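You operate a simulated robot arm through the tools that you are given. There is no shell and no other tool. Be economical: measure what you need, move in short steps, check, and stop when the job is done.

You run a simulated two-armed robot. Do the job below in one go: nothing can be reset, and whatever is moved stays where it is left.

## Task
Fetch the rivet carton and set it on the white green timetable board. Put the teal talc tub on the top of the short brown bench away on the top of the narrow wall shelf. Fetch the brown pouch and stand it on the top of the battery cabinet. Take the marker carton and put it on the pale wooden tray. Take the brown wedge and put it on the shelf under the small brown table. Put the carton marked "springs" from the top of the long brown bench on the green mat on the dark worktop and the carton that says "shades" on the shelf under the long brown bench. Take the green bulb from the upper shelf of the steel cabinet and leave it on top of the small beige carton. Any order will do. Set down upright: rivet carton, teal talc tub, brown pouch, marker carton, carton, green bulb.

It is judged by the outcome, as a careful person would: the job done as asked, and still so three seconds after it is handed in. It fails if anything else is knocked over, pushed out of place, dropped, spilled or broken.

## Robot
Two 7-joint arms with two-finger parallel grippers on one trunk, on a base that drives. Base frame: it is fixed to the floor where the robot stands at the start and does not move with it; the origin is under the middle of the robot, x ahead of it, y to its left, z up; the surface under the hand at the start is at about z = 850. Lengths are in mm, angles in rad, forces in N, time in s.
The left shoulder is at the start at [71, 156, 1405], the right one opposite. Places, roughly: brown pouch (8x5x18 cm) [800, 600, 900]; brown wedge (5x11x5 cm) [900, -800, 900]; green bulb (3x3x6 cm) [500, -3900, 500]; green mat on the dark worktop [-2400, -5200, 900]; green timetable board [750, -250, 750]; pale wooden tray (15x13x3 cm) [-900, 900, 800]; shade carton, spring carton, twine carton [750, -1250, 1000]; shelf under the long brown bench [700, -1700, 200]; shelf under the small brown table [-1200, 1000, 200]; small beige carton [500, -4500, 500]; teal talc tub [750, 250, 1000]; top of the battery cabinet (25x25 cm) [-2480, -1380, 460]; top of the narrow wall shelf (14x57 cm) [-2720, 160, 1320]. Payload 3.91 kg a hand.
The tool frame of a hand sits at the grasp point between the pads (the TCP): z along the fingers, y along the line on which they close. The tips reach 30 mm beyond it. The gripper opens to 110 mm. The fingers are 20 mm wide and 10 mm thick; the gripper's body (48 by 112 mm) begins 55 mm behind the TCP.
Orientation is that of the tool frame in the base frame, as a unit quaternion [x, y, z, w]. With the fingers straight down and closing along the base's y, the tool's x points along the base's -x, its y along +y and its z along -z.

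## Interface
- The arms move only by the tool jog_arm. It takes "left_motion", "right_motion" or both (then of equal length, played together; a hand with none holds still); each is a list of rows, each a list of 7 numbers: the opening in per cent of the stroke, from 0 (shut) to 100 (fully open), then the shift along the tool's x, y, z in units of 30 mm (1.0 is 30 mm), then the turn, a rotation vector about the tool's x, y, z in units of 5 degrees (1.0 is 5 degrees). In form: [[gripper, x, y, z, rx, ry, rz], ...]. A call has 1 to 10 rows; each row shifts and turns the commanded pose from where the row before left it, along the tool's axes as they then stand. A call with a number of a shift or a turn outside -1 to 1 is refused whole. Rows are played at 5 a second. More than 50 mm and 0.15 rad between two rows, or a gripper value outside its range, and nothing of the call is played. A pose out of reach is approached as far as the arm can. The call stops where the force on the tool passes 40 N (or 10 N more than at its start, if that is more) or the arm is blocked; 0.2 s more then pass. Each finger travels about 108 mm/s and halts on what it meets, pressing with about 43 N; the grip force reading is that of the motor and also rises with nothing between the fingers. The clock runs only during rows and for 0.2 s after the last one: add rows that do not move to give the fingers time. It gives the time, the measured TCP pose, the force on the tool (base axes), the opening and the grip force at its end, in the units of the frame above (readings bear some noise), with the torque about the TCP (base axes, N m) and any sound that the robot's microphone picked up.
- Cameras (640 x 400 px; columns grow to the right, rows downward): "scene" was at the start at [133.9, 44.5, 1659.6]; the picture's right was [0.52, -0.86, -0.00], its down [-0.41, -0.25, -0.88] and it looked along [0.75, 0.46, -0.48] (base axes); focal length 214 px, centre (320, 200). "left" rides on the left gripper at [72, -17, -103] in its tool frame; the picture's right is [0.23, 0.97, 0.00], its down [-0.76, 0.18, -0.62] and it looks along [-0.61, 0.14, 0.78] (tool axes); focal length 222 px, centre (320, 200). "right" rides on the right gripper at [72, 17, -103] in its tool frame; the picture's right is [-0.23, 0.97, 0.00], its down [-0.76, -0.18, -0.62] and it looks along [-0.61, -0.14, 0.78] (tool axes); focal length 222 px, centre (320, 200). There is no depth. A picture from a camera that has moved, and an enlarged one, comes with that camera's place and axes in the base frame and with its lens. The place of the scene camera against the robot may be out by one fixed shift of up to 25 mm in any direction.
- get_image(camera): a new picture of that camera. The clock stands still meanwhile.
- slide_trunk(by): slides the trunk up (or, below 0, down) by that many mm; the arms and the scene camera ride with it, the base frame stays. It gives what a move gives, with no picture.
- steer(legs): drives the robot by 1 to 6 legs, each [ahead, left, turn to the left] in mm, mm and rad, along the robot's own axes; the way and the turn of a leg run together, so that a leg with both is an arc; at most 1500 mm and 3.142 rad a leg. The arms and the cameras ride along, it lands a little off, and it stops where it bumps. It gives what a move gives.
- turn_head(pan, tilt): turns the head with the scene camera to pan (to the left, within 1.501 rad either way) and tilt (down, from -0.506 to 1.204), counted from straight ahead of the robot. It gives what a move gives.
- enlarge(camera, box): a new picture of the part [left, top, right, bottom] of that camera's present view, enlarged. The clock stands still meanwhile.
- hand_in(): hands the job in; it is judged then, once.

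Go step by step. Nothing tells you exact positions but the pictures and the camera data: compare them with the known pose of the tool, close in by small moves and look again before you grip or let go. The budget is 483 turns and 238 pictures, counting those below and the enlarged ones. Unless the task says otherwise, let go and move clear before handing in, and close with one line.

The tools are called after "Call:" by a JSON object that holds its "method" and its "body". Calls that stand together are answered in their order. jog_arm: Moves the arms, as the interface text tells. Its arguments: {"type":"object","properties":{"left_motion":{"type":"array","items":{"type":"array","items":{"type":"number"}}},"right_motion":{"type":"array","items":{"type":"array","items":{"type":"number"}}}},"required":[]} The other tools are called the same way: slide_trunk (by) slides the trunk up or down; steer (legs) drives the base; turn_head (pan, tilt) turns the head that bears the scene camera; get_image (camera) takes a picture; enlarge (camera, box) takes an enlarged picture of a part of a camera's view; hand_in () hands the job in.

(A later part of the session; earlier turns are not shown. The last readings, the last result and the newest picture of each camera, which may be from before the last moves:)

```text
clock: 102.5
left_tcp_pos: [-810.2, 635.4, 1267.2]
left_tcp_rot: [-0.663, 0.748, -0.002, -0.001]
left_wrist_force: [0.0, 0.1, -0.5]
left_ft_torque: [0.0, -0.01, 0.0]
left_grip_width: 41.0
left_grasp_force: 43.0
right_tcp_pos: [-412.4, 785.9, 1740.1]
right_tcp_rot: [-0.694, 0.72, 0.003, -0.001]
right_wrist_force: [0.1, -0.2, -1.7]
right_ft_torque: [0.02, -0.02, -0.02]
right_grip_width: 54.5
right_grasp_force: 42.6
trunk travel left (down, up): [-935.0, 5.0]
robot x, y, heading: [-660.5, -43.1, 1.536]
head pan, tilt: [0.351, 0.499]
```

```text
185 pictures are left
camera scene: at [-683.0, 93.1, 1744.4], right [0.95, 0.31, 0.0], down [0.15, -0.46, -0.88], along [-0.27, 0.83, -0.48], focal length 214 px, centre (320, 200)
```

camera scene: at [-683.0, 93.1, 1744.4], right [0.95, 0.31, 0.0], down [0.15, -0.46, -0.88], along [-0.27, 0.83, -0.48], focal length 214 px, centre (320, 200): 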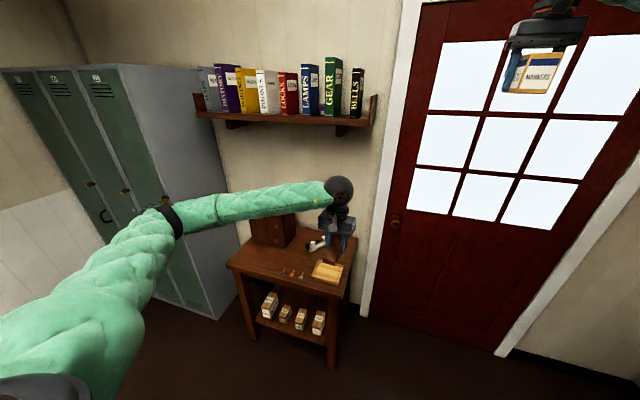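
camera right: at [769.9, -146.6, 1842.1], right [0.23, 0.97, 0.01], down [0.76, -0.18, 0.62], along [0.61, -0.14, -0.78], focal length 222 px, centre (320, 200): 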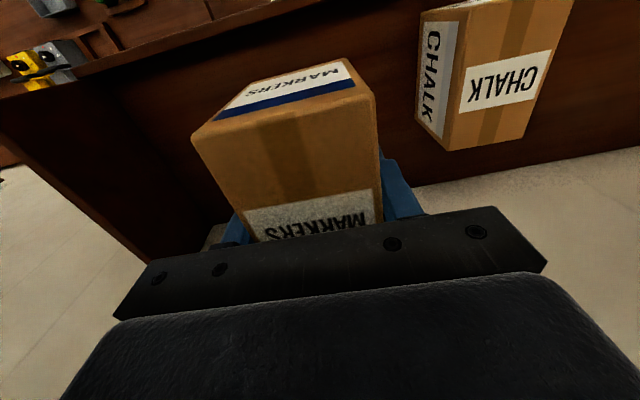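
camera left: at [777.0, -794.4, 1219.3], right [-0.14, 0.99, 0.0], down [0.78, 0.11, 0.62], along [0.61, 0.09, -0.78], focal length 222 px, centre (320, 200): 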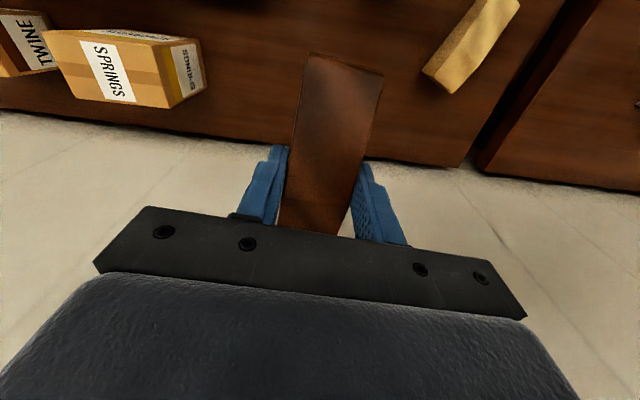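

The small table is ahead-left: tray near (-898,873), four little cartons on its lower shelf. Retracting the left hand, then lining the right hand up with the tray.

Call:
{"method": "jog_arm", "body": {"left_motion": [[25, 1, 0, -1, 0, 0, 0], [25, 1, 0, -1, 0, 0, 0], [25, 1, 0, -1, 0, 0, 0], [25, 1, 0, -1, 0, 0, 0], [25, 1, 0, -1, 0, 0, 0], [25, 1, 0, -1, 0, 0, 0], [25, 1, 0, 0, 0, 0, 0]]}}

Call:
{"method": "steer", "body": {"legs": [[79, 458, 0.035]]}}

Call:
{"method": "slide_trunk", "body": {"by": -400}}

Call:
{"method": "get_image", "body": {"camera": "right"}}

Call:
{"method": "turn_head", "body": {"pan": 0.0, "tilt": 0.7}}

Call:
{"method": "get_image", "body": {"camera": "scene"}}

```text
clock: 104.1
left_tcp_pos: [-838.6, 426.6, 1447.7]
left_tcp_rot: [-0.663, 0.749, -0.001, 0.0]
left_wrist_force: [0.8, -0.1, -0.5]
left_ft_torque: [0.03, -0.02, 0.0]
left_grip_width: 41.2
left_grasp_force: 43.6
right_tcp_pos: [-412.7, 784.9, 1740.9]
right_tcp_rot: [-0.694, 0.72, 0.004, 0.0]
right_wrist_force: [0.4, 0.4, -1.3]
right_ft_torque: [0.03, -0.06, 0.01]
right_grip_width: 55.0
right_grasp_force: 43.1
trunk travel left (down, up): [-935.0, 5.0]
robot x, y, heading: [-660.2, -40.0, 1.532]
head pan, tilt: [0.351, 0.499]
```

```text
clock: 106.8
left_tcp_pos: [-1292.2, 513.4, 1449.1]
left_tcp_rot: [-0.674, 0.739, 0.0, -0.001]
left_wrist_force: [0.4, 0.6, -1.9]
left_ft_torque: [0.0, 0.0, -0.03]
left_grip_width: 41.2
left_grasp_force: 43.1
right_tcp_pos: [-876.4, 883.5, 1739.3]
right_tcp_rot: [-0.704, 0.71, 0.003, -0.001]
right_wrist_force: [0.6, -0.9, -1.4]
right_ft_torque: [0.01, -0.01, 0.03]
right_grip_width: 54.7
right_grasp_force: 42.9
trunk travel left (down, up): [-935.0, 5.0]
robot x, y, heading: [-1105.0, 47.2, 1.564]
head pan, tilt: [0.351, 0.499]
```

```text
clock: 110.6
left_tcp_pos: [-1294.4, 512.7, 1048.1]
left_tcp_rot: [-0.673, 0.739, -0.001, -0.001]
left_wrist_force: [0.1, -0.1, -1.7]
left_ft_torque: [0.01, 0.03, 0.01]
left_grip_width: 41.0
left_grasp_force: 43.2
right_tcp_pos: [-878.8, 883.4, 1340.3]
right_tcp_rot: [-0.704, 0.71, 0.003, 0.0]
right_wrist_force: [-0.6, -0.5, -1.4]
right_ft_torque: [0.04, 0.02, 0.01]
right_grip_width: 54.8
right_grasp_force: 42.6
trunk travel left (down, up): [-535.0, 405.0]
robot x, y, heading: [-1108.2, 44.7, 1.564]
head pan, tilt: [0.351, 0.499]
```

```text
184 pictures are left
camera right: at [-896.6, 809.4, 1443.3], right [-0.97, 0.24, 0.01], down [0.19, 0.76, 0.63], along [0.14, 0.61, -0.78], focal length 222 px, centre (320, 200)
```

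right: 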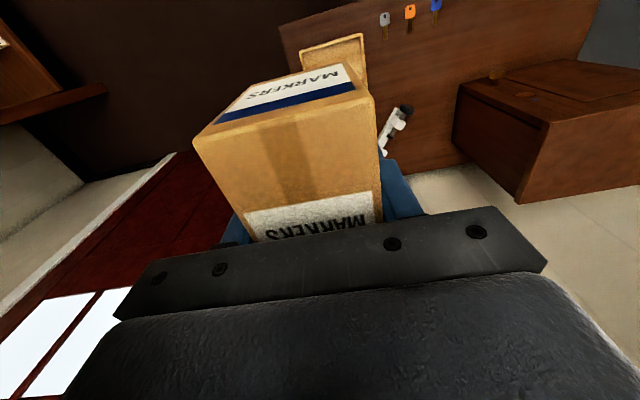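

```text
clock: 111.5
left_tcp_pos: [-1292.6, 512.3, 1047.2]
left_tcp_rot: [-0.674, 0.739, -0.002, -0.001]
left_wrist_force: [-0.3, 0.0, -1.7]
left_ft_torque: [0.01, -0.04, -0.03]
left_grip_width: 41.3
left_grasp_force: 42.9
right_tcp_pos: [-876.1, 883.9, 1339.9]
right_tcp_rot: [-0.704, 0.71, 0.003, -0.001]
right_wrist_force: [-0.2, 0.3, -2.2]
right_ft_torque: [0.02, -0.03, 0.0]
right_grip_width: 54.4
right_grasp_force: 42.9
trunk travel left (down, up): [-535.0, 405.0]
robot x, y, heading: [-1107.0, 50.8, 1.565]
head pan, tilt: [0.0, 0.7]
```

```text
183 pictures are left
camera scene: at [-1099.0, 181.3, 1326.7], right [1.0, -0.01, 0.0], down [0.0, -0.64, -0.76], along [0.0, 0.76, -0.64], focal length 214 px, centre (320, 200)
```

scene: 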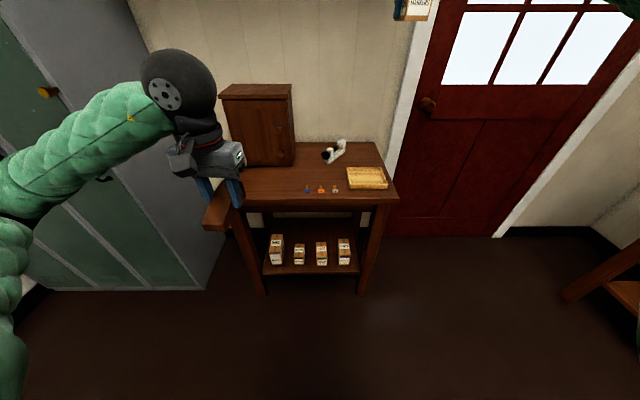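

Table seems to be a bit lower than 857. Retracting the right hand a little to see the tray fully in its camera.

Call:
{"method": "jog_arm", "body": {"right_motion": [[30, 1, 0, 0.3, 0, 0, 0], [30, 1, 0, 0.3, 0, 0, 0], [30, 1, 0.5, 0.3, 0, 0, 0], [30, 1, 0.5, 0.3, 0, 0, 0], [30, 1, 0.5, 0.3, 0, 0, 0], [30, 1, 0.5, 0.3, 0, 0, 0]]}}

Call:
{"method": "get_image", "body": {"camera": "right"}}

Call:
{"method": "enlarge", "body": {"camera": "scene", "box": [240, 120, 440, 245]}}

```text
clock: 112.9
left_tcp_pos: [-1294.0, 511.1, 1047.3]
left_tcp_rot: [-0.674, 0.739, -0.001, -0.001]
left_wrist_force: [-0.6, -0.4, 0.0]
left_ft_torque: [0.03, 0.0, 0.0]
left_grip_width: 41.3
left_grasp_force: 43.3
right_tcp_pos: [-943.0, 698.8, 1285.9]
right_tcp_rot: [-0.704, 0.71, 0.004, 0.0]
right_wrist_force: [-0.1, -1.5, -1.7]
right_ft_torque: [0.08, 0.0, 0.0]
right_grip_width: 54.7
right_grasp_force: 43.6
trunk travel left (down, up): [-535.0, 405.0]
robot x, y, heading: [-1104.2, 45.4, 1.567]
head pan, tilt: [0.0, 0.7]
```

```text
182 pictures are left
camera right: at [-960.7, 625.8, 1388.8], right [-0.97, 0.24, 0.01], down [0.19, 0.76, 0.63], along [0.14, 0.61, -0.78], focal length 222 px, centre (320, 200)
```

right: 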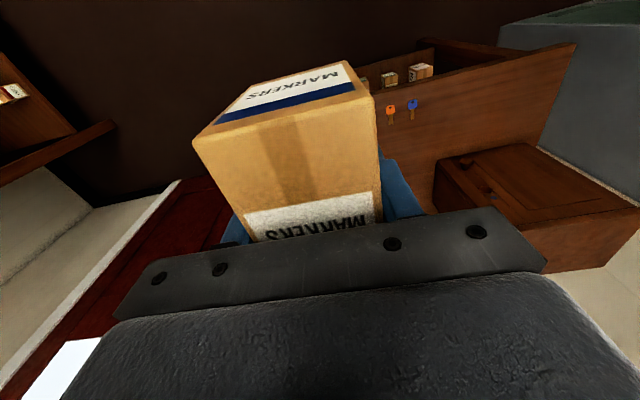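

```text
3.20 times, centred on (340, 182) of scene
camera zoom: at [-1099.5, 179.9, 1326.8], right [1.0, -0.01, 0.0], down [0.0, -0.64, -0.77], along [0.0, 0.77, -0.64], focal length 686 px, centre (256, 256)
```

zoom: 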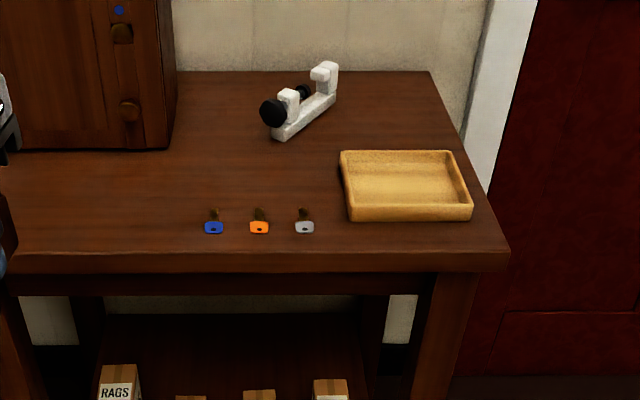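

Tray centre is about (-915,918), rim z≈840. Driving ahead 100 and lowering toward it.

Call:
{"method": "steer", "body": {"legs": [[100, 0, 0]]}}

Call:
{"method": "jog_arm", "body": {"right_motion": [[30, -0.83, -0.19, 1, 0, 0, 0], [30, -0.83, -0.19, 1, 0, 0, 0], [30, -0.83, -0.19, 1, 0, 0, 0], [30, -0.83, -0.19, 1, 0, 0, 0], [30, -0.83, -0.19, 1, 0, 0, 0], [30, 0, 0, 1, 0, 0, 0], [30, 0, 0, 1, 0, 0, 0], [30, 0, 0, 1, 0, 0, 0], [30, 0, 0, 1, 0, 0, 0]]}}

Call:
{"method": "get_image", "body": {"camera": "right"}}

Call:
{"method": "get_image", "body": {"camera": "scene"}}

```text
clock: 114.0
left_tcp_pos: [-1293.6, 608.6, 1047.2]
left_tcp_rot: [-0.673, 0.739, -0.002, -0.001]
left_wrist_force: [0.6, 0.9, -0.6]
left_ft_torque: [0.0, -0.01, 0.01]
left_grip_width: 41.2
left_grasp_force: 43.0
right_tcp_pos: [-940.4, 798.8, 1283.5]
right_tcp_rot: [-0.704, 0.71, 0.002, -0.001]
right_wrist_force: [-0.5, 0.3, -2.4]
right_ft_torque: [0.01, -0.01, -0.01]
right_grip_width: 54.5
right_grasp_force: 42.5
trunk travel left (down, up): [-535.0, 405.0]
robot x, y, heading: [-1108.2, 142.9, 1.567]
head pan, tilt: [0.0, 0.7]
```

```text
clock: 116.0
left_tcp_pos: [-1294.2, 610.2, 1047.4]
left_tcp_rot: [-0.674, 0.739, -0.002, 0.0]
left_wrist_force: [0.5, 0.3, -0.9]
left_ft_torque: [0.0, 0.0, 0.0]
left_grip_width: 41.2
left_grasp_force: 43.3
right_tcp_pos: [-915.9, 924.8, 1015.3]
right_tcp_rot: [-0.704, 0.711, 0.003, -0.001]
right_wrist_force: [0.5, -0.1, -1.2]
right_ft_torque: [-0.01, 0.02, -0.01]
right_grip_width: 54.5
right_grasp_force: 43.0
trunk travel left (down, up): [-535.0, 405.0]
robot x, y, heading: [-1103.2, 147.5, 1.567]
head pan, tilt: [0.0, 0.7]
```

```text
180 pictures are left
camera right: at [-932.8, 850.9, 1119.1], right [-0.97, 0.24, 0.01], down [0.19, 0.76, 0.62], along [0.14, 0.61, -0.78], focal length 222 px, centre (320, 200)
```

right: 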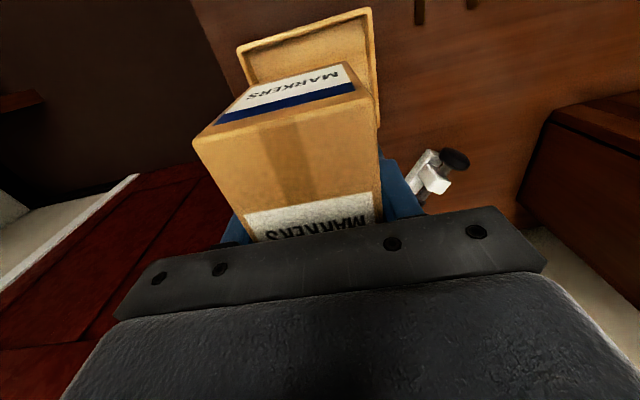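

```text
179 pictures are left
camera scene: at [-1098.1, 279.0, 1326.6], right [1.0, -0.01, 0.0], down [0.0, -0.65, -0.76], along [0.0, 0.76, -0.65], focal length 214 px, centre (320, 200)
```

scene: 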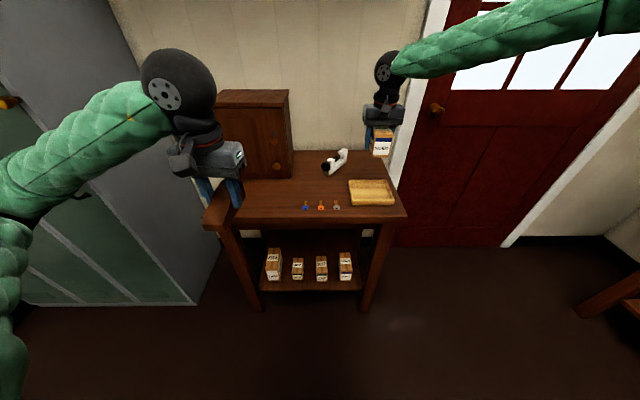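

Aligned over the tray. Lowering further.

Call:
{"method": "jog_arm", "body": {"right_motion": [[30, 0.2, 0, 0.9, 0, 0, 0], [30, 0, 0, 0.9, 0, 0, 0], [30, 0, 0, 0.9, 0, 0, 0], [30, 0, 0, 0.9, 0, 0, 0]]}}

Call:
{"method": "enlarge", "body": {"camera": "scene", "box": [300, 120, 460, 220]}}

Call:
{"method": "get_image", "body": {"camera": "right"}}

```text
clock: 117.0
left_tcp_pos: [-1292.7, 609.9, 1047.7]
left_tcp_rot: [-0.674, 0.739, -0.002, 0.0]
left_wrist_force: [-0.2, 0.1, -1.0]
left_ft_torque: [-0.03, -0.01, 0.03]
left_grip_width: 41.4
left_grasp_force: 43.2
right_tcp_pos: [-913.4, 919.4, 907.0]
right_tcp_rot: [-0.703, 0.711, 0.003, -0.001]
right_wrist_force: [-0.3, -0.1, -1.2]
right_ft_torque: [-0.01, 0.01, 0.0]
right_grip_width: 54.9
right_grasp_force: 43.1
trunk travel left (down, up): [-535.0, 405.0]
robot x, y, heading: [-1105.2, 143.9, 1.569]
head pan, tilt: [0.0, 0.7]
```

```text
4.00 times, centred on (380, 170) of scene
camera zoom: at [-1098.2, 278.8, 1326.6], right [1.0, -0.01, 0.0], down [0.0, -0.65, -0.76], along [0.0, 0.76, -0.65], focal length 858 px, centre (80, 320)
```

zoom: 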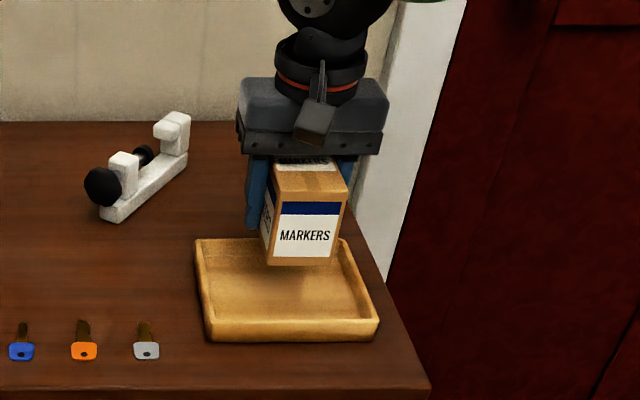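

```text
177 pictures are left
camera right: at [-931.9, 846.7, 1011.4], right [-0.97, 0.24, 0.01], down [0.19, 0.76, 0.62], along [0.14, 0.61, -0.78], focal length 222 px, centre (320, 200)
```

right: 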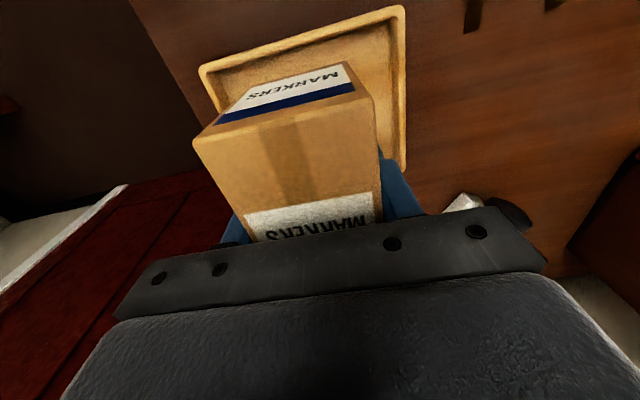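

Call:
{"method": "jog_arm", "body": {"right_motion": [[30, 0, 0, 0.6, 0, 0, 0], [30, 0, 0, 0.6, 0, 0, 0], [30, 0, 0, 0.2, 0, 0, 0]]}}

Call:
{"method": "jog_arm", "body": {"right_motion": [[30, 0, 0, 0.15, 0, 0, 0]]}}

Call:
{"method": "jog_arm", "body": {"right_motion": [[30, 0, 0, 0.15, 0, 0, 0]]}}

Call:
{"method": "jog_arm", "body": {"right_motion": [[30, 0, 0, 0.15, 0, 0, 0]]}}

```text
clock: 117.8
left_tcp_pos: [-1294.1, 609.1, 1046.4]
left_tcp_rot: [-0.674, 0.738, -0.002, -0.001]
left_wrist_force: [-0.1, 1.4, -0.5]
left_ft_torque: [0.02, -0.01, 0.0]
left_grip_width: 41.4
left_grasp_force: 42.8
right_tcp_pos: [-915.3, 920.2, 867.0]
right_tcp_rot: [-0.704, 0.71, 0.003, 0.0]
right_wrist_force: [-0.3, -0.3, -1.1]
right_ft_torque: [0.0, 0.01, -0.04]
right_grip_width: 54.6
right_grasp_force: 43.1
trunk travel left (down, up): [-535.0, 405.0]
robot x, y, heading: [-1108.8, 145.1, 1.568]
head pan, tilt: [0.0, 0.7]
```

```text
clock: 118.2
left_tcp_pos: [-1293.4, 609.5, 1047.2]
left_tcp_rot: [-0.674, 0.739, -0.002, 0.0]
left_wrist_force: [-0.2, 0.7, -0.8]
left_ft_torque: [0.0, -0.02, -0.04]
left_grip_width: 41.4
left_grasp_force: 42.6
right_tcp_pos: [-915.0, 920.5, 862.7]
right_tcp_rot: [-0.705, 0.71, 0.003, -0.001]
right_wrist_force: [-0.1, -0.3, -1.1]
right_ft_torque: [-0.01, -0.01, 0.02]
right_grip_width: 54.5
right_grasp_force: 42.9
trunk travel left (down, up): [-535.0, 405.0]
robot x, y, heading: [-1102.3, 145.4, 1.566]
head pan, tilt: [0.0, 0.7]
```

```text
clock: 118.6
left_tcp_pos: [-1294.6, 610.2, 1047.9]
left_tcp_rot: [-0.674, 0.739, -0.001, 0.0]
left_wrist_force: [0.5, 0.1, -2.1]
left_ft_torque: [-0.03, 0.01, 0.02]
left_grip_width: 41.3
left_grasp_force: 43.3
right_tcp_pos: [-913.2, 919.4, 855.5]
right_tcp_rot: [-0.704, 0.71, 0.004, 0.0]
right_wrist_force: [-0.5, 0.2, -1.9]
right_ft_torque: [-0.01, 0.04, -0.01]
right_grip_width: 54.7
right_grasp_force: 42.7
trunk travel left (down, up): [-535.0, 405.0]
robot x, y, heading: [-1102.9, 142.9, 1.566]
head pan, tilt: [0.0, 0.7]
```

```text
clock: 119.0
left_tcp_pos: [-1293.3, 609.4, 1048.0]
left_tcp_rot: [-0.674, 0.739, -0.002, -0.001]
left_wrist_force: [0.3, 1.1, -1.2]
left_ft_torque: [-0.01, 0.01, 0.0]
left_grip_width: 41.3
left_grasp_force: 42.8
right_tcp_pos: [-914.3, 918.9, 851.2]
right_tcp_rot: [-0.704, 0.71, 0.003, -0.001]
right_wrist_force: [0.4, -0.5, -1.6]
right_ft_torque: [0.0, 0.03, 0.01]
right_grip_width: 54.4
right_grasp_force: 42.8
trunk travel left (down, up): [-535.0, 405.0]
robot x, y, heading: [-1101.1, 146.7, 1.569]
head pan, tilt: [0.0, 0.7]
```

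Call:
{"method": "enlarge", "body": {"camera": "scene", "box": [320, 130, 440, 205]}}

Call:
{"method": "jog_arm", "body": {"right_motion": [[30, 0, 0, 0.2, 0, 0, 0]]}}

Call:
{"method": "jog_arm", "body": {"right_motion": [[30, 0, 0, 0.15, 0, 0, 0]]}}

```text
5.33 times, centred on (380, 168) of scene
camera zoom: at [-1098.3, 278.4, 1326.6], right [1.0, -0.01, 0.0], down [0.0, -0.64, -0.76], along [0.0, 0.76, -0.64], focal length 1144 px, centre (0, 373)
```

zoom: 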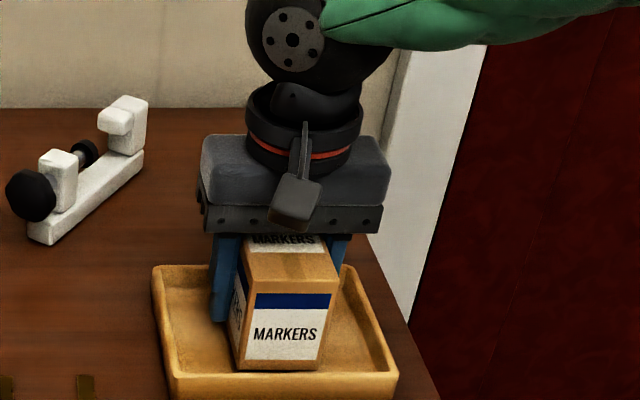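

```text
clock: 119.4
left_tcp_pos: [-1293.3, 610.6, 1048.0]
left_tcp_rot: [-0.674, 0.739, -0.002, -0.001]
left_wrist_force: [0.4, 0.2, 0.0]
left_ft_torque: [0.01, 0.03, 0.01]
left_grip_width: 41.1
left_grasp_force: 43.2
right_tcp_pos: [-913.8, 918.9, 845.0]
right_tcp_rot: [-0.704, 0.71, 0.002, -0.001]
right_wrist_force: [0.5, 0.1, -1.0]
right_ft_torque: [0.02, 0.03, -0.03]
right_grip_width: 54.8
right_grasp_force: 42.5
trunk travel left (down, up): [-535.0, 405.0]
robot x, y, heading: [-1100.5, 138.9, 1.567]
head pan, tilt: [0.0, 0.7]
```

```text
clock: 119.8
left_tcp_pos: [-1293.2, 609.0, 1047.4]
left_tcp_rot: [-0.674, 0.739, -0.002, -0.001]
left_wrist_force: [-0.1, -0.9, -2.0]
left_ft_torque: [-0.01, -0.01, -0.01]
left_grip_width: 41.4
left_grasp_force: 43.1
right_tcp_pos: [-913.9, 918.2, 840.9]
right_tcp_rot: [-0.704, 0.71, 0.003, -0.001]
right_wrist_force: [-1.1, -0.1, -2.3]
right_ft_torque: [0.03, 0.0, -0.02]
right_grip_width: 54.6
right_grasp_force: 42.5
trunk travel left (down, up): [-535.0, 405.0]
robot x, y, heading: [-1102.6, 144.0, 1.561]
head pan, tilt: [0.0, 0.7]
```

Call:
{"method": "jog_arm", "body": {"right_motion": [[30, 0, 0, 0.15, 0, 0, 0]]}}

Call:
{"method": "jog_arm", "body": {"right_motion": [[30, 0, 0, 0.15, 0, 0, 0]]}}

Call:
{"method": "enlarge", "body": {"camera": "scene", "box": [320, 130, 440, 205]}}

Call:
{"method": "get_image", "body": {"camera": "right"}}

```text
clock: 120.2
left_tcp_pos: [-1293.2, 607.8, 1047.7]
left_tcp_rot: [-0.674, 0.739, -0.001, 0.0]
left_wrist_force: [0.6, 0.4, -1.3]
left_ft_torque: [0.0, 0.0, -0.01]
left_grip_width: 41.4
left_grasp_force: 43.0
right_tcp_pos: [-915.1, 916.3, 840.1]
right_tcp_rot: [-0.703, 0.711, 0.004, 0.0]
right_wrist_force: [2.5, -1.0, 15.8]
right_ft_torque: [-0.98, -0.54, 0.06]
right_grip_width: 54.8
right_grasp_force: 43.0
trunk travel left (down, up): [-535.0, 405.0]
robot x, y, heading: [-1105.3, 145.4, 1.561]
head pan, tilt: [0.0, 0.7]
```

```text
clock: 120.6
left_tcp_pos: [-1295.2, 607.7, 1050.3]
left_tcp_rot: [-0.674, 0.739, -0.001, 0.0]
left_wrist_force: [0.2, -0.2, -1.2]
left_ft_torque: [-0.02, 0.0, 0.01]
left_grip_width: 41.4
left_grasp_force: 42.9
right_tcp_pos: [-915.4, 917.9, 837.4]
right_tcp_rot: [-0.704, 0.71, 0.005, 0.001]
right_wrist_force: [-0.8, 0.5, 33.1]
right_ft_torque: [0.11, -0.86, 0.03]
right_grip_width: 55.0
right_grasp_force: 43.0
trunk travel left (down, up): [-535.0, 405.0]
robot x, y, heading: [-1105.7, 146.0, 1.565]
head pan, tilt: [0.0, 0.7]
```

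```text
5.33 times, centred on (380, 168) of scene
camera zoom: at [-1099.2, 275.5, 1327.5], right [1.0, -0.01, 0.0], down [0.0, -0.64, -0.77], along [0.0, 0.77, -0.64], focal length 1144 px, centre (0, 373)
```

zoom: 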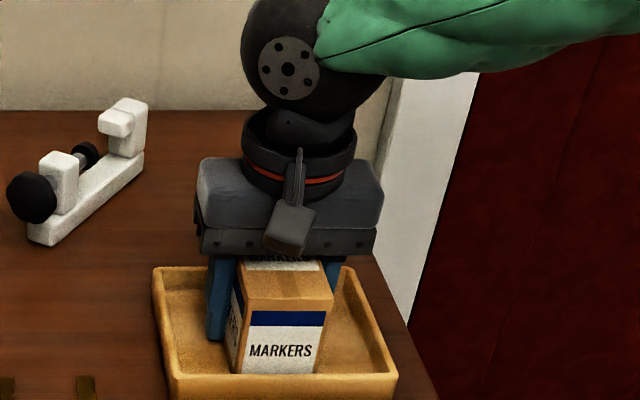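

```text
174 pictures are left
camera right: at [-933.3, 843.7, 939.6], right [-0.97, 0.24, 0.01], down [0.19, 0.75, 0.63], along [0.14, 0.61, -0.78], focal length 222 px, centre (320, 200)
```

right: 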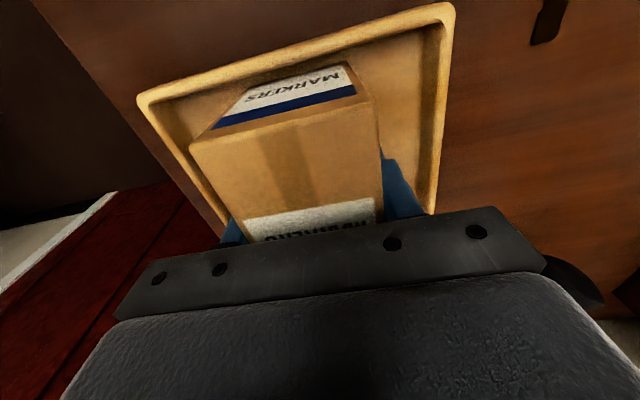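

The carton stands on the tray floor. Releasing gently and rising.

Call:
{"method": "jog_arm", "body": {"right_motion": [[30, 0, 0, -0.1, 0, 0, 0], [60, 0, 0, 0, 0, 0, 0], [66, 0, 0, 0, 0, 0, 0], [66, 0, 0, 0, 0, 0, 0], [66, 0, 0, -0.6, 0, 0, 0], [66, 0, 0, -1, 0, 0, 0], [66, 0, 0, -1, 0, 0, 0], [66, 0, 0, -1, 0, 0, 0], [66, 0, 0, -1, 0, 0, 0], [66, 0, 0, -1, 0, 0, 0]]}}

Call:
{"method": "enlarge", "body": {"camera": "scene", "box": [180, 120, 500, 320]}}

```text
clock: 122.8
left_tcp_pos: [-1293.3, 609.3, 1047.1]
left_tcp_rot: [-0.673, 0.739, -0.002, 0.0]
left_wrist_force: [-0.5, 0.0, -0.8]
left_ft_torque: [0.05, 0.02, 0.02]
left_grip_width: 41.3
left_grasp_force: 43.1
right_tcp_pos: [-913.1, 917.1, 1003.6]
right_tcp_rot: [-0.704, 0.71, 0.003, 0.0]
right_wrist_force: [0.3, -0.3, 0.2]
right_ft_torque: [0.01, 0.01, 0.01]
right_grip_width: 72.4
right_grasp_force: 0.0
trunk travel left (down, up): [-535.0, 405.0]
robot x, y, heading: [-1104.6, 145.4, 1.567]
head pan, tilt: [0.0, 0.7]
```

```text
2.00 times, centred on (340, 220) of scene
camera zoom: at [-1098.8, 277.1, 1326.7], right [1.0, -0.01, 0.0], down [0.0, -0.64, -0.77], along [0.0, 0.76, -0.64], focal length 429 px, centre (280, 160)
```

zoom: 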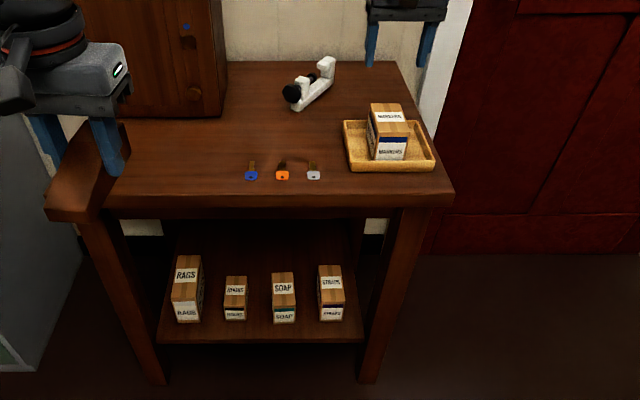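

Markers are on the tray. Next the wedge onto the lower shelf: I'll clear the right arm (up and back), then lower the trunk so the left arm reaches under the table, behind the row of cartons.

Call:
{"method": "jog_arm", "body": {"right_motion": [[66, 0.5, 0, -1, 0, 0, 0], [66, 1, 0, -1, 0, 0, 0], [66, 1, 0, -1, 0, 0, 0], [66, 1, 0, -1, 0, 0, 0], [66, 1, 0, -1, 0, 0, 0], [66, 1, 0, -1, 0, 0, 0], [66, 1, 0, -1, 0, 0, 0], [66, 1, 0, -1, 0, 0, 0], [66, 1, 0, -1, 0, 0, 0], [66, 1, 0, -1, 0, 0, 0]]}}

Call:
{"method": "jog_arm", "body": {"right_motion": [[66, 0.3, 0, -1, 0, 0, 0], [66, 0.3, 0, -1, 0, 0, 0], [66, 0.3, 0, -1, 0, 0, 0], [66, 0.3, 0, -1, 0, 0, 0]]}}

Call:
{"method": "steer", "body": {"legs": [[-150, 0, 0]]}}

Call:
{"method": "slide_trunk", "body": {"by": -400}}

Call:
{"method": "get_image", "body": {"camera": "left"}}

Call:
{"method": "get_image", "body": {"camera": "scene"}}

```text
clock: 125.0
left_tcp_pos: [-1293.5, 607.6, 1048.6]
left_tcp_rot: [-0.674, 0.738, -0.001, -0.001]
left_wrist_force: [-0.2, -0.5, 0.5]
left_ft_torque: [0.02, 0.0, 0.04]
left_grip_width: 41.3
left_grasp_force: 43.2
right_tcp_pos: [-914.2, 629.7, 1303.5]
right_tcp_rot: [-0.704, 0.71, 0.004, 0.0]
right_wrist_force: [-0.3, -0.1, -0.9]
right_ft_torque: [0.04, -0.02, -0.02]
right_grip_width: 72.6
right_grasp_force: 0.0
trunk travel left (down, up): [-535.0, 405.0]
robot x, y, heading: [-1102.5, 144.6, 1.567]
head pan, tilt: [0.0, 0.7]
```

```text
clock: 126.0
left_tcp_pos: [-1293.1, 607.8, 1047.0]
left_tcp_rot: [-0.674, 0.739, -0.001, 0.0]
left_wrist_force: [0.4, -0.2, -1.1]
left_ft_torque: [0.01, 0.02, 0.02]
left_grip_width: 41.3
left_grasp_force: 43.0
right_tcp_pos: [-914.8, 592.5, 1423.4]
right_tcp_rot: [-0.704, 0.71, 0.003, 0.0]
right_wrist_force: [-0.1, -0.9, 0.8]
right_ft_torque: [0.01, -0.02, 0.05]
right_grip_width: 72.4
right_grasp_force: 0.1
trunk travel left (down, up): [-535.0, 405.0]
robot x, y, heading: [-1103.1, 146.7, 1.567]
head pan, tilt: [0.0, 0.7]
```

```text
clock: 127.4
left_tcp_pos: [-1294.5, 458.7, 1048.8]
left_tcp_rot: [-0.674, 0.739, -0.001, 0.0]
left_wrist_force: [-0.2, 0.5, -1.6]
left_ft_torque: [0.0, 0.01, -0.02]
left_grip_width: 41.4
left_grasp_force: 43.0
right_tcp_pos: [-915.1, 443.6, 1422.2]
right_tcp_rot: [-0.704, 0.71, 0.004, 0.0]
right_wrist_force: [0.6, 0.4, 0.5]
right_ft_torque: [0.03, 0.03, 0.01]
right_grip_width: 72.5
right_grasp_force: 0.0
trunk travel left (down, up): [-535.0, 405.0]
robot x, y, heading: [-1106.6, -4.6, 1.564]
head pan, tilt: [0.0, 0.7]
```

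```text
clock: 131.2
left_tcp_pos: [-1293.1, 459.9, 648.1]
left_tcp_rot: [-0.673, 0.739, -0.001, 0.0]
left_wrist_force: [-0.1, -0.2, -0.9]
left_ft_torque: [-0.04, 0.03, 0.03]
left_grip_width: 41.2
left_grasp_force: 42.9
right_tcp_pos: [-915.7, 445.7, 1023.1]
right_tcp_rot: [-0.704, 0.71, 0.003, -0.001]
right_wrist_force: [0.2, -0.4, 0.4]
right_ft_torque: [0.0, 0.01, -0.01]
right_grip_width: 72.6
right_grasp_force: 0.1
trunk travel left (down, up): [-135.0, 805.0]
robot x, y, heading: [-1109.5, -5.6, 1.568]
head pan, tilt: [0.0, 0.7]
```

```text
172 pictures are left
camera left: at [-1284.5, 386.4, 751.6], right [-0.99, -0.14, 0.0], down [-0.11, 0.78, 0.62], along [-0.08, 0.62, -0.78], focal length 222 px, centre (320, 200)
```

left: 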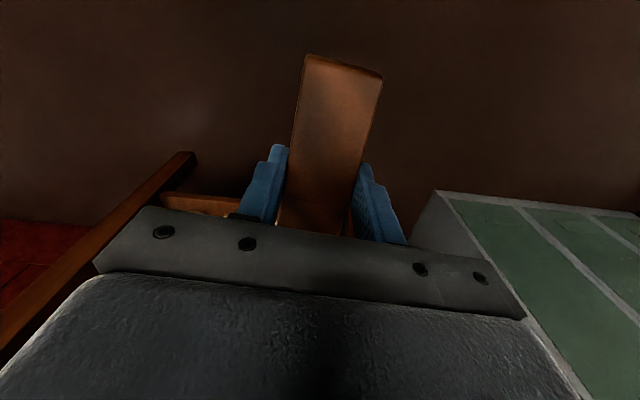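

```text
171 pictures are left
camera scene: at [-1099.2, 128.9, 926.8], right [1.0, -0.01, 0.0], down [0.0, -0.64, -0.76], along [0.0, 0.76, -0.64], focal length 214 px, centre (320, 200)
```

scene: 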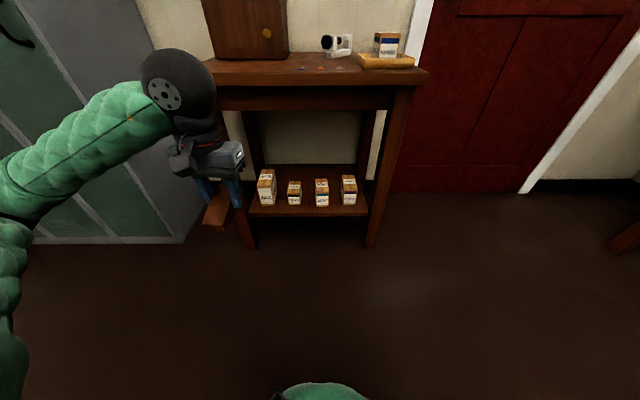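

The shelf is about z 270, y 811–1198, with cartons up to y≈951; free space behind them. I'll line the left hand up with the gap between the 2nd carton and SOAP (x≈-1153) and go in low, under the table top.

Call:
{"method": "slide_trunk", "body": {"by": -130}}

Call:
{"method": "steer", "body": {"legs": [[0, -140, 0]]}}

Call:
{"method": "jog_arm", "body": {"left_motion": [[25, 0, 0, 0.5, 0, 0, -1], [25, 0, 0, 1, 0, 0, 0], [25, 0, 0, 1, 0, 0, 0], [25, 0, 0, 1, 0, 0, 0], [25, 0, 0, 0.4, 0, 0, 0]]}}

Call:
{"method": "turn_head", "body": {"pan": 0.0, "tilt": 0.45}}

Call:
{"method": "get_image", "body": {"camera": "scene"}}

Call:
{"method": "get_image", "body": {"camera": "left"}}

```text
clock: 132.8
left_tcp_pos: [-1294.2, 460.2, 518.1]
left_tcp_rot: [-0.674, 0.739, 0.0, 0.0]
left_wrist_force: [-0.1, 0.3, -1.3]
left_ft_torque: [0.0, 0.0, 0.0]
left_grip_width: 41.1
left_grasp_force: 42.9
right_tcp_pos: [-915.3, 444.6, 892.3]
right_tcp_rot: [-0.704, 0.711, 0.002, -0.001]
right_wrist_force: [0.3, 0.7, -0.6]
right_ft_torque: [0.01, 0.0, 0.0]
right_grip_width: 72.6
right_grasp_force: 0.1
trunk travel left (down, up): [-5.0, 935.0]
robot x, y, heading: [-1105.6, -1.4, 1.566]
head pan, tilt: [0.0, 0.7]
```

```text
clock: 134.1
left_tcp_pos: [-1149.4, 459.8, 517.5]
left_tcp_rot: [-0.672, 0.74, -0.001, 0.0]
left_wrist_force: [-0.3, 0.1, -1.4]
left_ft_torque: [-0.01, 0.01, -0.02]
left_grip_width: 41.6
left_grasp_force: 43.1
right_tcp_pos: [-769.4, 444.1, 892.0]
right_tcp_rot: [-0.703, 0.712, 0.003, 0.0]
right_wrist_force: [0.9, -0.1, -0.1]
right_ft_torque: [-0.02, -0.02, -0.01]
right_grip_width: 72.5
right_grasp_force: 0.0
trunk travel left (down, up): [-5.0, 935.0]
robot x, y, heading: [-958.7, -3.3, 1.558]
head pan, tilt: [0.0, 0.7]
```

```text
clock: 135.3
left_tcp_pos: [-1147.6, 459.5, 399.3]
left_tcp_rot: [-0.704, 0.71, -0.002, 0.0]
left_wrist_force: [-0.3, 0.2, -1.2]
left_ft_torque: [-0.01, -0.01, 0.02]
left_grip_width: 41.1
left_grasp_force: 43.3
right_tcp_pos: [-769.3, 443.2, 892.7]
right_tcp_rot: [-0.703, 0.712, 0.002, 0.0]
right_wrist_force: [-0.2, -0.1, 0.6]
right_ft_torque: [-0.03, 0.0, 0.01]
right_grip_width: 72.4
right_grasp_force: 0.0
trunk travel left (down, up): [-5.0, 935.0]
robot x, y, heading: [-957.5, -2.9, 1.563]
head pan, tilt: [0.0, 0.7]
```

```text
clock: 136.1
left_tcp_pos: [-1147.9, 459.7, 399.7]
left_tcp_rot: [-0.704, 0.71, -0.001, 0.0]
left_wrist_force: [-0.2, 0.4, -1.1]
left_ft_torque: [0.03, 0.03, -0.02]
left_grip_width: 41.3
left_grasp_force: 43.2
right_tcp_pos: [-769.6, 444.6, 892.6]
right_tcp_rot: [-0.703, 0.711, 0.003, 0.0]
right_wrist_force: [-0.2, 0.3, -0.5]
right_ft_torque: [0.01, -0.04, 0.0]
right_grip_width: 72.4
right_grasp_force: 0.0
trunk travel left (down, up): [-5.0, 935.0]
robot x, y, heading: [-956.8, -5.0, 1.561]
head pan, tilt: [0.0, 0.45]
```

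```text
170 pictures are left
camera scene: at [-954.2, 134.8, 818.8], right [1.0, -0.01, 0.0], down [0.0, -0.44, -0.9], along [0.01, 0.9, -0.44], focal length 214 px, centre (320, 200)
```

scene: 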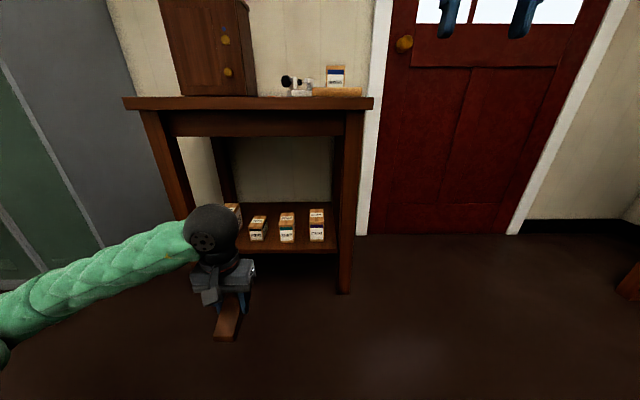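

```text
169 pictures are left
camera left: at [-1132.1, 387.3, 503.7], right [-0.98, -0.22, 0.0], down [-0.17, 0.76, 0.62], along [-0.14, 0.61, -0.78], focal length 222 px, centre (320, 200)
```

left: 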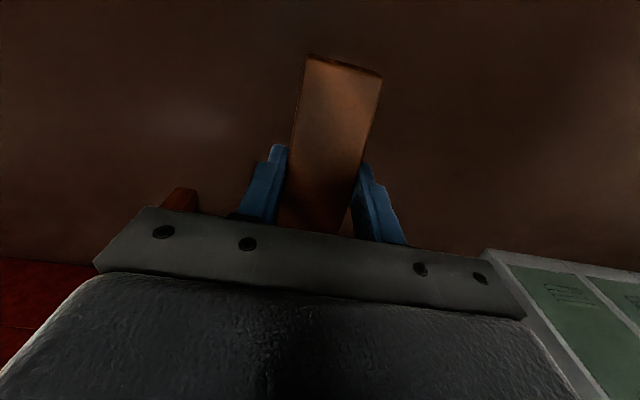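

Call:
{"method": "steer", "body": {"legs": [[270, 0, 0.008]]}}

Call:
{"method": "get_image", "body": {"camera": "left"}}

Call:
{"method": "get_image", "body": {"camera": "scene"}}

```text
clock: 138.0
left_tcp_pos: [-1154.5, 726.3, 399.7]
left_tcp_rot: [0.709, -0.705, 0.001, 0.001]
left_wrist_force: [-0.3, -1.1, -0.9]
left_ft_torque: [-0.02, 0.03, 0.01]
left_grip_width: 41.3
left_grasp_force: 42.4
right_tcp_pos: [-775.8, 715.2, 892.4]
right_tcp_rot: [0.708, -0.706, -0.003, 0.0]
right_wrist_force: [-0.2, -0.4, 0.4]
right_ft_torque: [0.06, 0.01, 0.02]
right_grip_width: 72.6
right_grasp_force: 0.1
trunk travel left (down, up): [-5.0, 935.0]
robot x, y, heading: [-964.2, 263.3, 1.575]
head pan, tilt: [0.0, 0.45]
```

```text
168 pictures are left
camera left: at [-1137.0, 654.3, 503.6], right [-0.97, -0.23, 0.0], down [-0.18, 0.76, 0.62], along [-0.14, 0.6, -0.78], focal length 222 px, centre (320, 200)
```

left: 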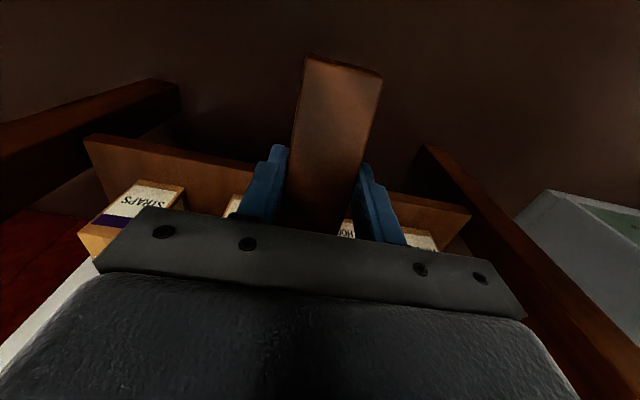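

```text
167 pictures are left
camera scene: at [-955.7, 404.1, 818.9], right [1.0, 0.01, 0.0], down [0.0, -0.44, -0.9], along [0.0, 0.9, -0.44], focal length 214 px, centre (320, 200)
```

scene: 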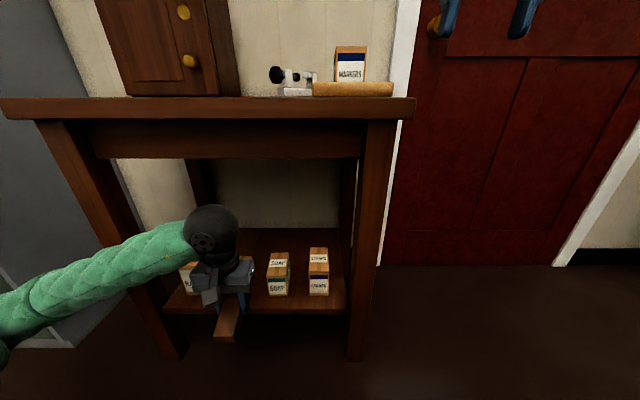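

Forearm clears the leg. Advancing the left hand inward over the gap.

Call:
{"method": "jog_arm", "body": {"left_motion": [[25, -1, 0, 0, 0, 0, 0], [25, -1, 0, 0, 0, 0, 0], [25, -1, 0, 0, 0, 0, 0], [25, -1, 0, 0, 0, 0, 0]]}}

Call:
{"method": "get_image", "body": {"camera": "scene"}}

Call:
{"method": "get_image", "body": {"camera": "left"}}

```text
clock: 139.0
left_tcp_pos: [-1155.7, 848.3, 397.9]
left_tcp_rot: [0.709, -0.706, 0.001, 0.002]
left_wrist_force: [0.1, 0.6, -0.3]
left_ft_torque: [-0.02, -0.01, -0.03]
left_grip_width: 41.4
left_grasp_force: 43.1
right_tcp_pos: [-773.9, 715.7, 892.5]
right_tcp_rot: [0.708, -0.706, -0.003, 0.001]
right_wrist_force: [0.3, -0.9, -0.6]
right_ft_torque: [0.0, -0.02, 0.02]
right_grip_width: 72.7
right_grasp_force: 0.1
trunk travel left (down, up): [-5.0, 935.0]
robot x, y, heading: [-959.9, 265.9, 1.575]
head pan, tilt: [0.0, 0.45]
```

```text
166 pictures are left
camera scene: at [-955.8, 404.1, 818.9], right [1.0, 0.01, 0.0], down [0.0, -0.44, -0.9], along [0.0, 0.9, -0.44], focal length 214 px, centre (320, 200)
```

scene: 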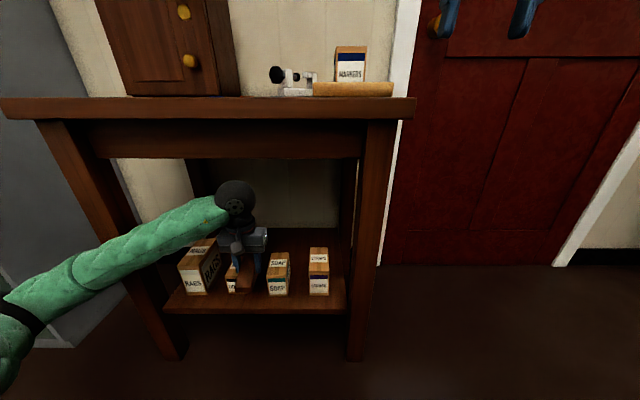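

```text
165 pictures are left
camera left: at [-1139.0, 775.9, 502.7], right [-0.97, -0.23, 0.0], down [-0.18, 0.76, 0.62], along [-0.14, 0.6, -0.78], focal length 222 px, centre (320, 200)
```

left: 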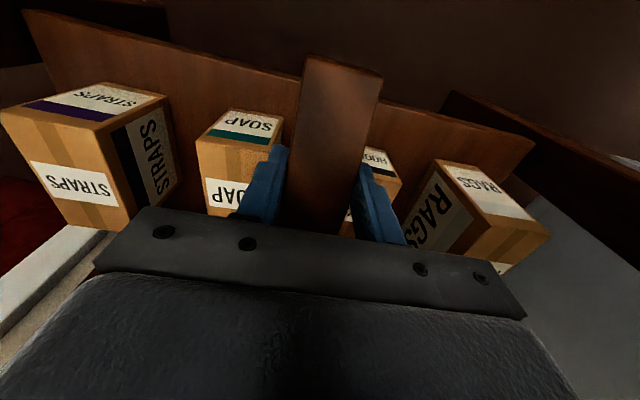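

Call:
{"method": "jog_arm", "body": {"left_motion": [[25, -1, 0, 0, 0, 0, 0], [25, -1, 0, 0, 0, 0, 0], [25, -1, 0, 0, 0, 0, 0], [25, -1, 0, 0, 0, 0, 0]]}}

Call:
{"method": "get_image", "body": {"camera": "scene"}}

Call:
{"method": "get_image", "body": {"camera": "left"}}

```text
clock: 140.2
left_tcp_pos: [-1164.2, 897.4, 383.3]
left_tcp_rot: [0.711, -0.703, 0.01, 0.012]
left_wrist_force: [0.5, -0.1, -1.4]
left_ft_torque: [-0.04, 0.0, -0.01]
left_grip_width: 41.3
left_grasp_force: 43.6
right_tcp_pos: [-795.2, 686.1, 898.4]
right_tcp_rot: [0.729, -0.684, -0.004, -0.001]
right_wrist_force: [-0.4, -0.2, 0.4]
right_ft_torque: [0.05, -0.02, 0.0]
right_grip_width: 72.6
right_grasp_force: 0.0
trunk travel left (down, up): [-5.0, 935.0]
robot x, y, heading: [-951.4, 229.2, 1.634]
head pan, tilt: [0.0, 0.45]
stopped in row 4 (left hand): the arm was blocked; the commanded pose is now the measured one
```

```text
164 pictures are left
camera scene: at [-956.7, 365.5, 823.7], right [1.0, 0.07, 0.0], down [0.03, -0.43, -0.9], along [-0.06, 0.9, -0.43], focal length 214 px, centre (320, 200)
```

scene: 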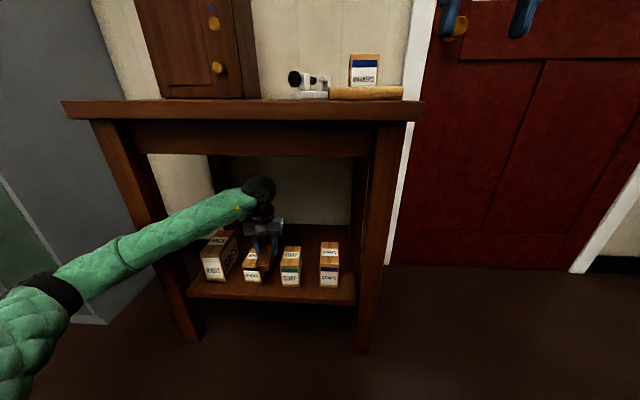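

```text
163 pictures are left
camera left: at [-1147.0, 827.4, 488.2], right [-0.97, -0.24, 0.01], down [-0.18, 0.78, 0.6], along [-0.15, 0.58, -0.8], focal length 222 px, centre (320, 200)
```

left: 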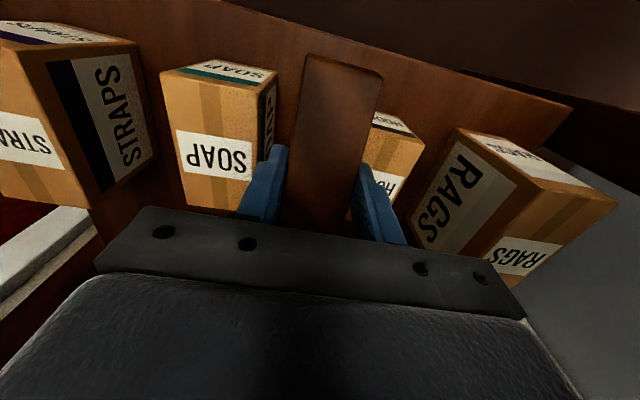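

Something (likely the forearm against the table's front-left leg) blocked the move and pushed the base back a little; the table and cartons look unmoved. I'll raise slightly and back out, then come in with the arm stretched straight.

Call:
{"method": "jog_arm", "body": {"left_motion": [[25, 0, 0, -0.6, 0, 0, 0]]}}

Call:
{"method": "steer", "body": {"legs": [[-450, 0, 0]]}}

Call:
{"method": "get_image", "body": {"camera": "scene"}}

```text
clock: 140.6
left_tcp_pos: [-1164.2, 892.1, 385.1]
left_tcp_rot: [0.708, -0.705, 0.014, 0.017]
left_wrist_force: [0.3, -0.7, -0.5]
left_ft_torque: [0.02, 0.0, 0.0]
left_grip_width: 41.3
left_grasp_force: 43.2
right_tcp_pos: [-796.6, 687.6, 891.3]
right_tcp_rot: [0.73, -0.684, -0.003, -0.001]
right_wrist_force: [0.6, 0.5, -1.3]
right_ft_torque: [-0.02, 0.02, -0.02]
right_grip_width: 72.6
right_grasp_force: 0.1
trunk travel left (down, up): [-5.0, 935.0]
robot x, y, heading: [-946.3, 224.3, 1.635]
head pan, tilt: [0.0, 0.45]
```

```text
clock: 143.2
left_tcp_pos: [-1131.4, 465.6, 397.1]
left_tcp_rot: [0.708, -0.706, 0.009, 0.01]
left_wrist_force: [0.4, -0.3, -1.9]
left_ft_torque: [0.01, 0.01, -0.01]
left_grip_width: 41.3
left_grasp_force: 43.3
right_tcp_pos: [-765.1, 250.3, 892.7]
right_tcp_rot: [0.725, -0.689, -0.004, 0.0]
right_wrist_force: [0.5, 0.9, 0.7]
right_ft_torque: [0.01, 0.01, 0.01]
right_grip_width: 72.4
right_grasp_force: 0.1
trunk travel left (down, up): [-5.0, 935.0]
robot x, y, heading: [-925.0, -208.2, 1.623]
head pan, tilt: [0.0, 0.45]
```

```text
162 pictures are left
camera scene: at [-929.6, -69.2, 818.9], right [1.0, 0.05, 0.0], down [0.02, -0.44, -0.9], along [-0.05, 0.9, -0.44], focal length 214 px, centre (320, 200)
```

scene: 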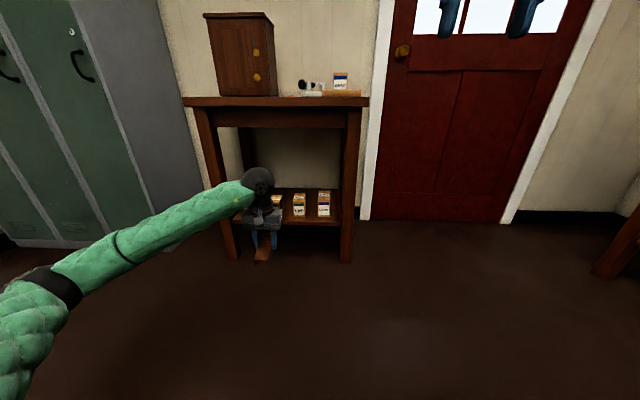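

Call:
{"method": "steer", "body": {"legs": [[-60, 0, -0.05]]}}

Call:
{"method": "jog_arm", "body": {"left_motion": [[25, -1, 0, 0, 0, 0, 0], [25, -1, 0, 0, 0, 0, 0], [25, -1, 0, 0, 0, 0, 0], [25, -1, 0, 0, 0, 0, 0], [25, -1, 0, 0, 0, 0, 0], [25, -1, 0, 0, 0, 0, 0], [25, -1, 0, 0, 0, 0, 0], [25, -1, 0, 0, 0, 0, 0]]}}

Call:
{"method": "get_image", "body": {"camera": "scene"}}

```text
clock: 144.2
left_tcp_pos: [-1095.8, 413.3, 398.2]
left_tcp_rot: [-0.689, 0.725, -0.009, -0.011]
left_wrist_force: [-0.8, -0.4, -0.1]
left_ft_torque: [0.03, 0.03, 0.0]
left_grip_width: 41.3
left_grasp_force: 43.3
right_tcp_pos: [-740.3, 180.1, 893.0]
right_tcp_rot: [-0.706, 0.708, 0.004, 0.0]
right_wrist_force: [0.4, 1.1, 0.3]
right_ft_torque: [-0.04, 0.01, 0.0]
right_grip_width: 72.5
right_grasp_force: 0.2
trunk travel left (down, up): [-5.0, 935.0]
robot x, y, heading: [-925.2, -273.5, 1.576]
head pan, tilt: [0.0, 0.45]
```

```text
clock: 146.0
left_tcp_pos: [-1082.6, 653.0, 392.2]
left_tcp_rot: [-0.689, 0.724, -0.008, -0.011]
left_wrist_force: [-0.3, -0.1, -1.5]
left_ft_torque: [0.01, 0.02, -0.01]
left_grip_width: 41.5
left_grasp_force: 43.1
right_tcp_pos: [-739.4, 179.4, 892.8]
right_tcp_rot: [0.707, -0.707, -0.003, -0.001]
right_wrist_force: [-1.1, 0.4, 0.1]
right_ft_torque: [0.02, 0.01, -0.01]
right_grip_width: 72.3
right_grasp_force: 0.1
trunk travel left (down, up): [-5.0, 935.0]
robot x, y, heading: [-924.9, -273.2, 1.573]
head pan, tilt: [0.0, 0.45]
```

```text
161 pictures are left
camera scene: at [-920.7, -130.7, 818.9], right [1.0, 0.0, 0.0], down [0.0, -0.44, -0.9], along [0.0, 0.9, -0.44], focal length 214 px, centre (320, 200)
```

scene: 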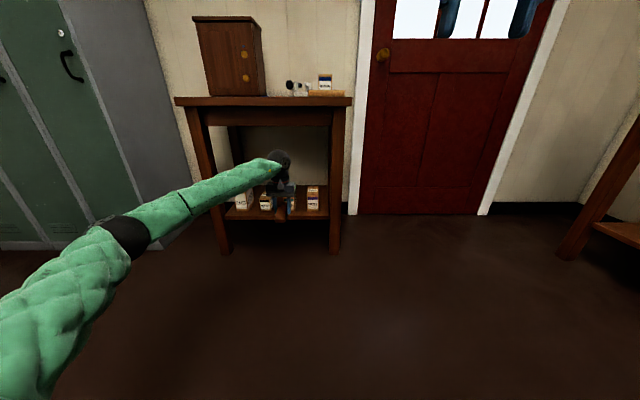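

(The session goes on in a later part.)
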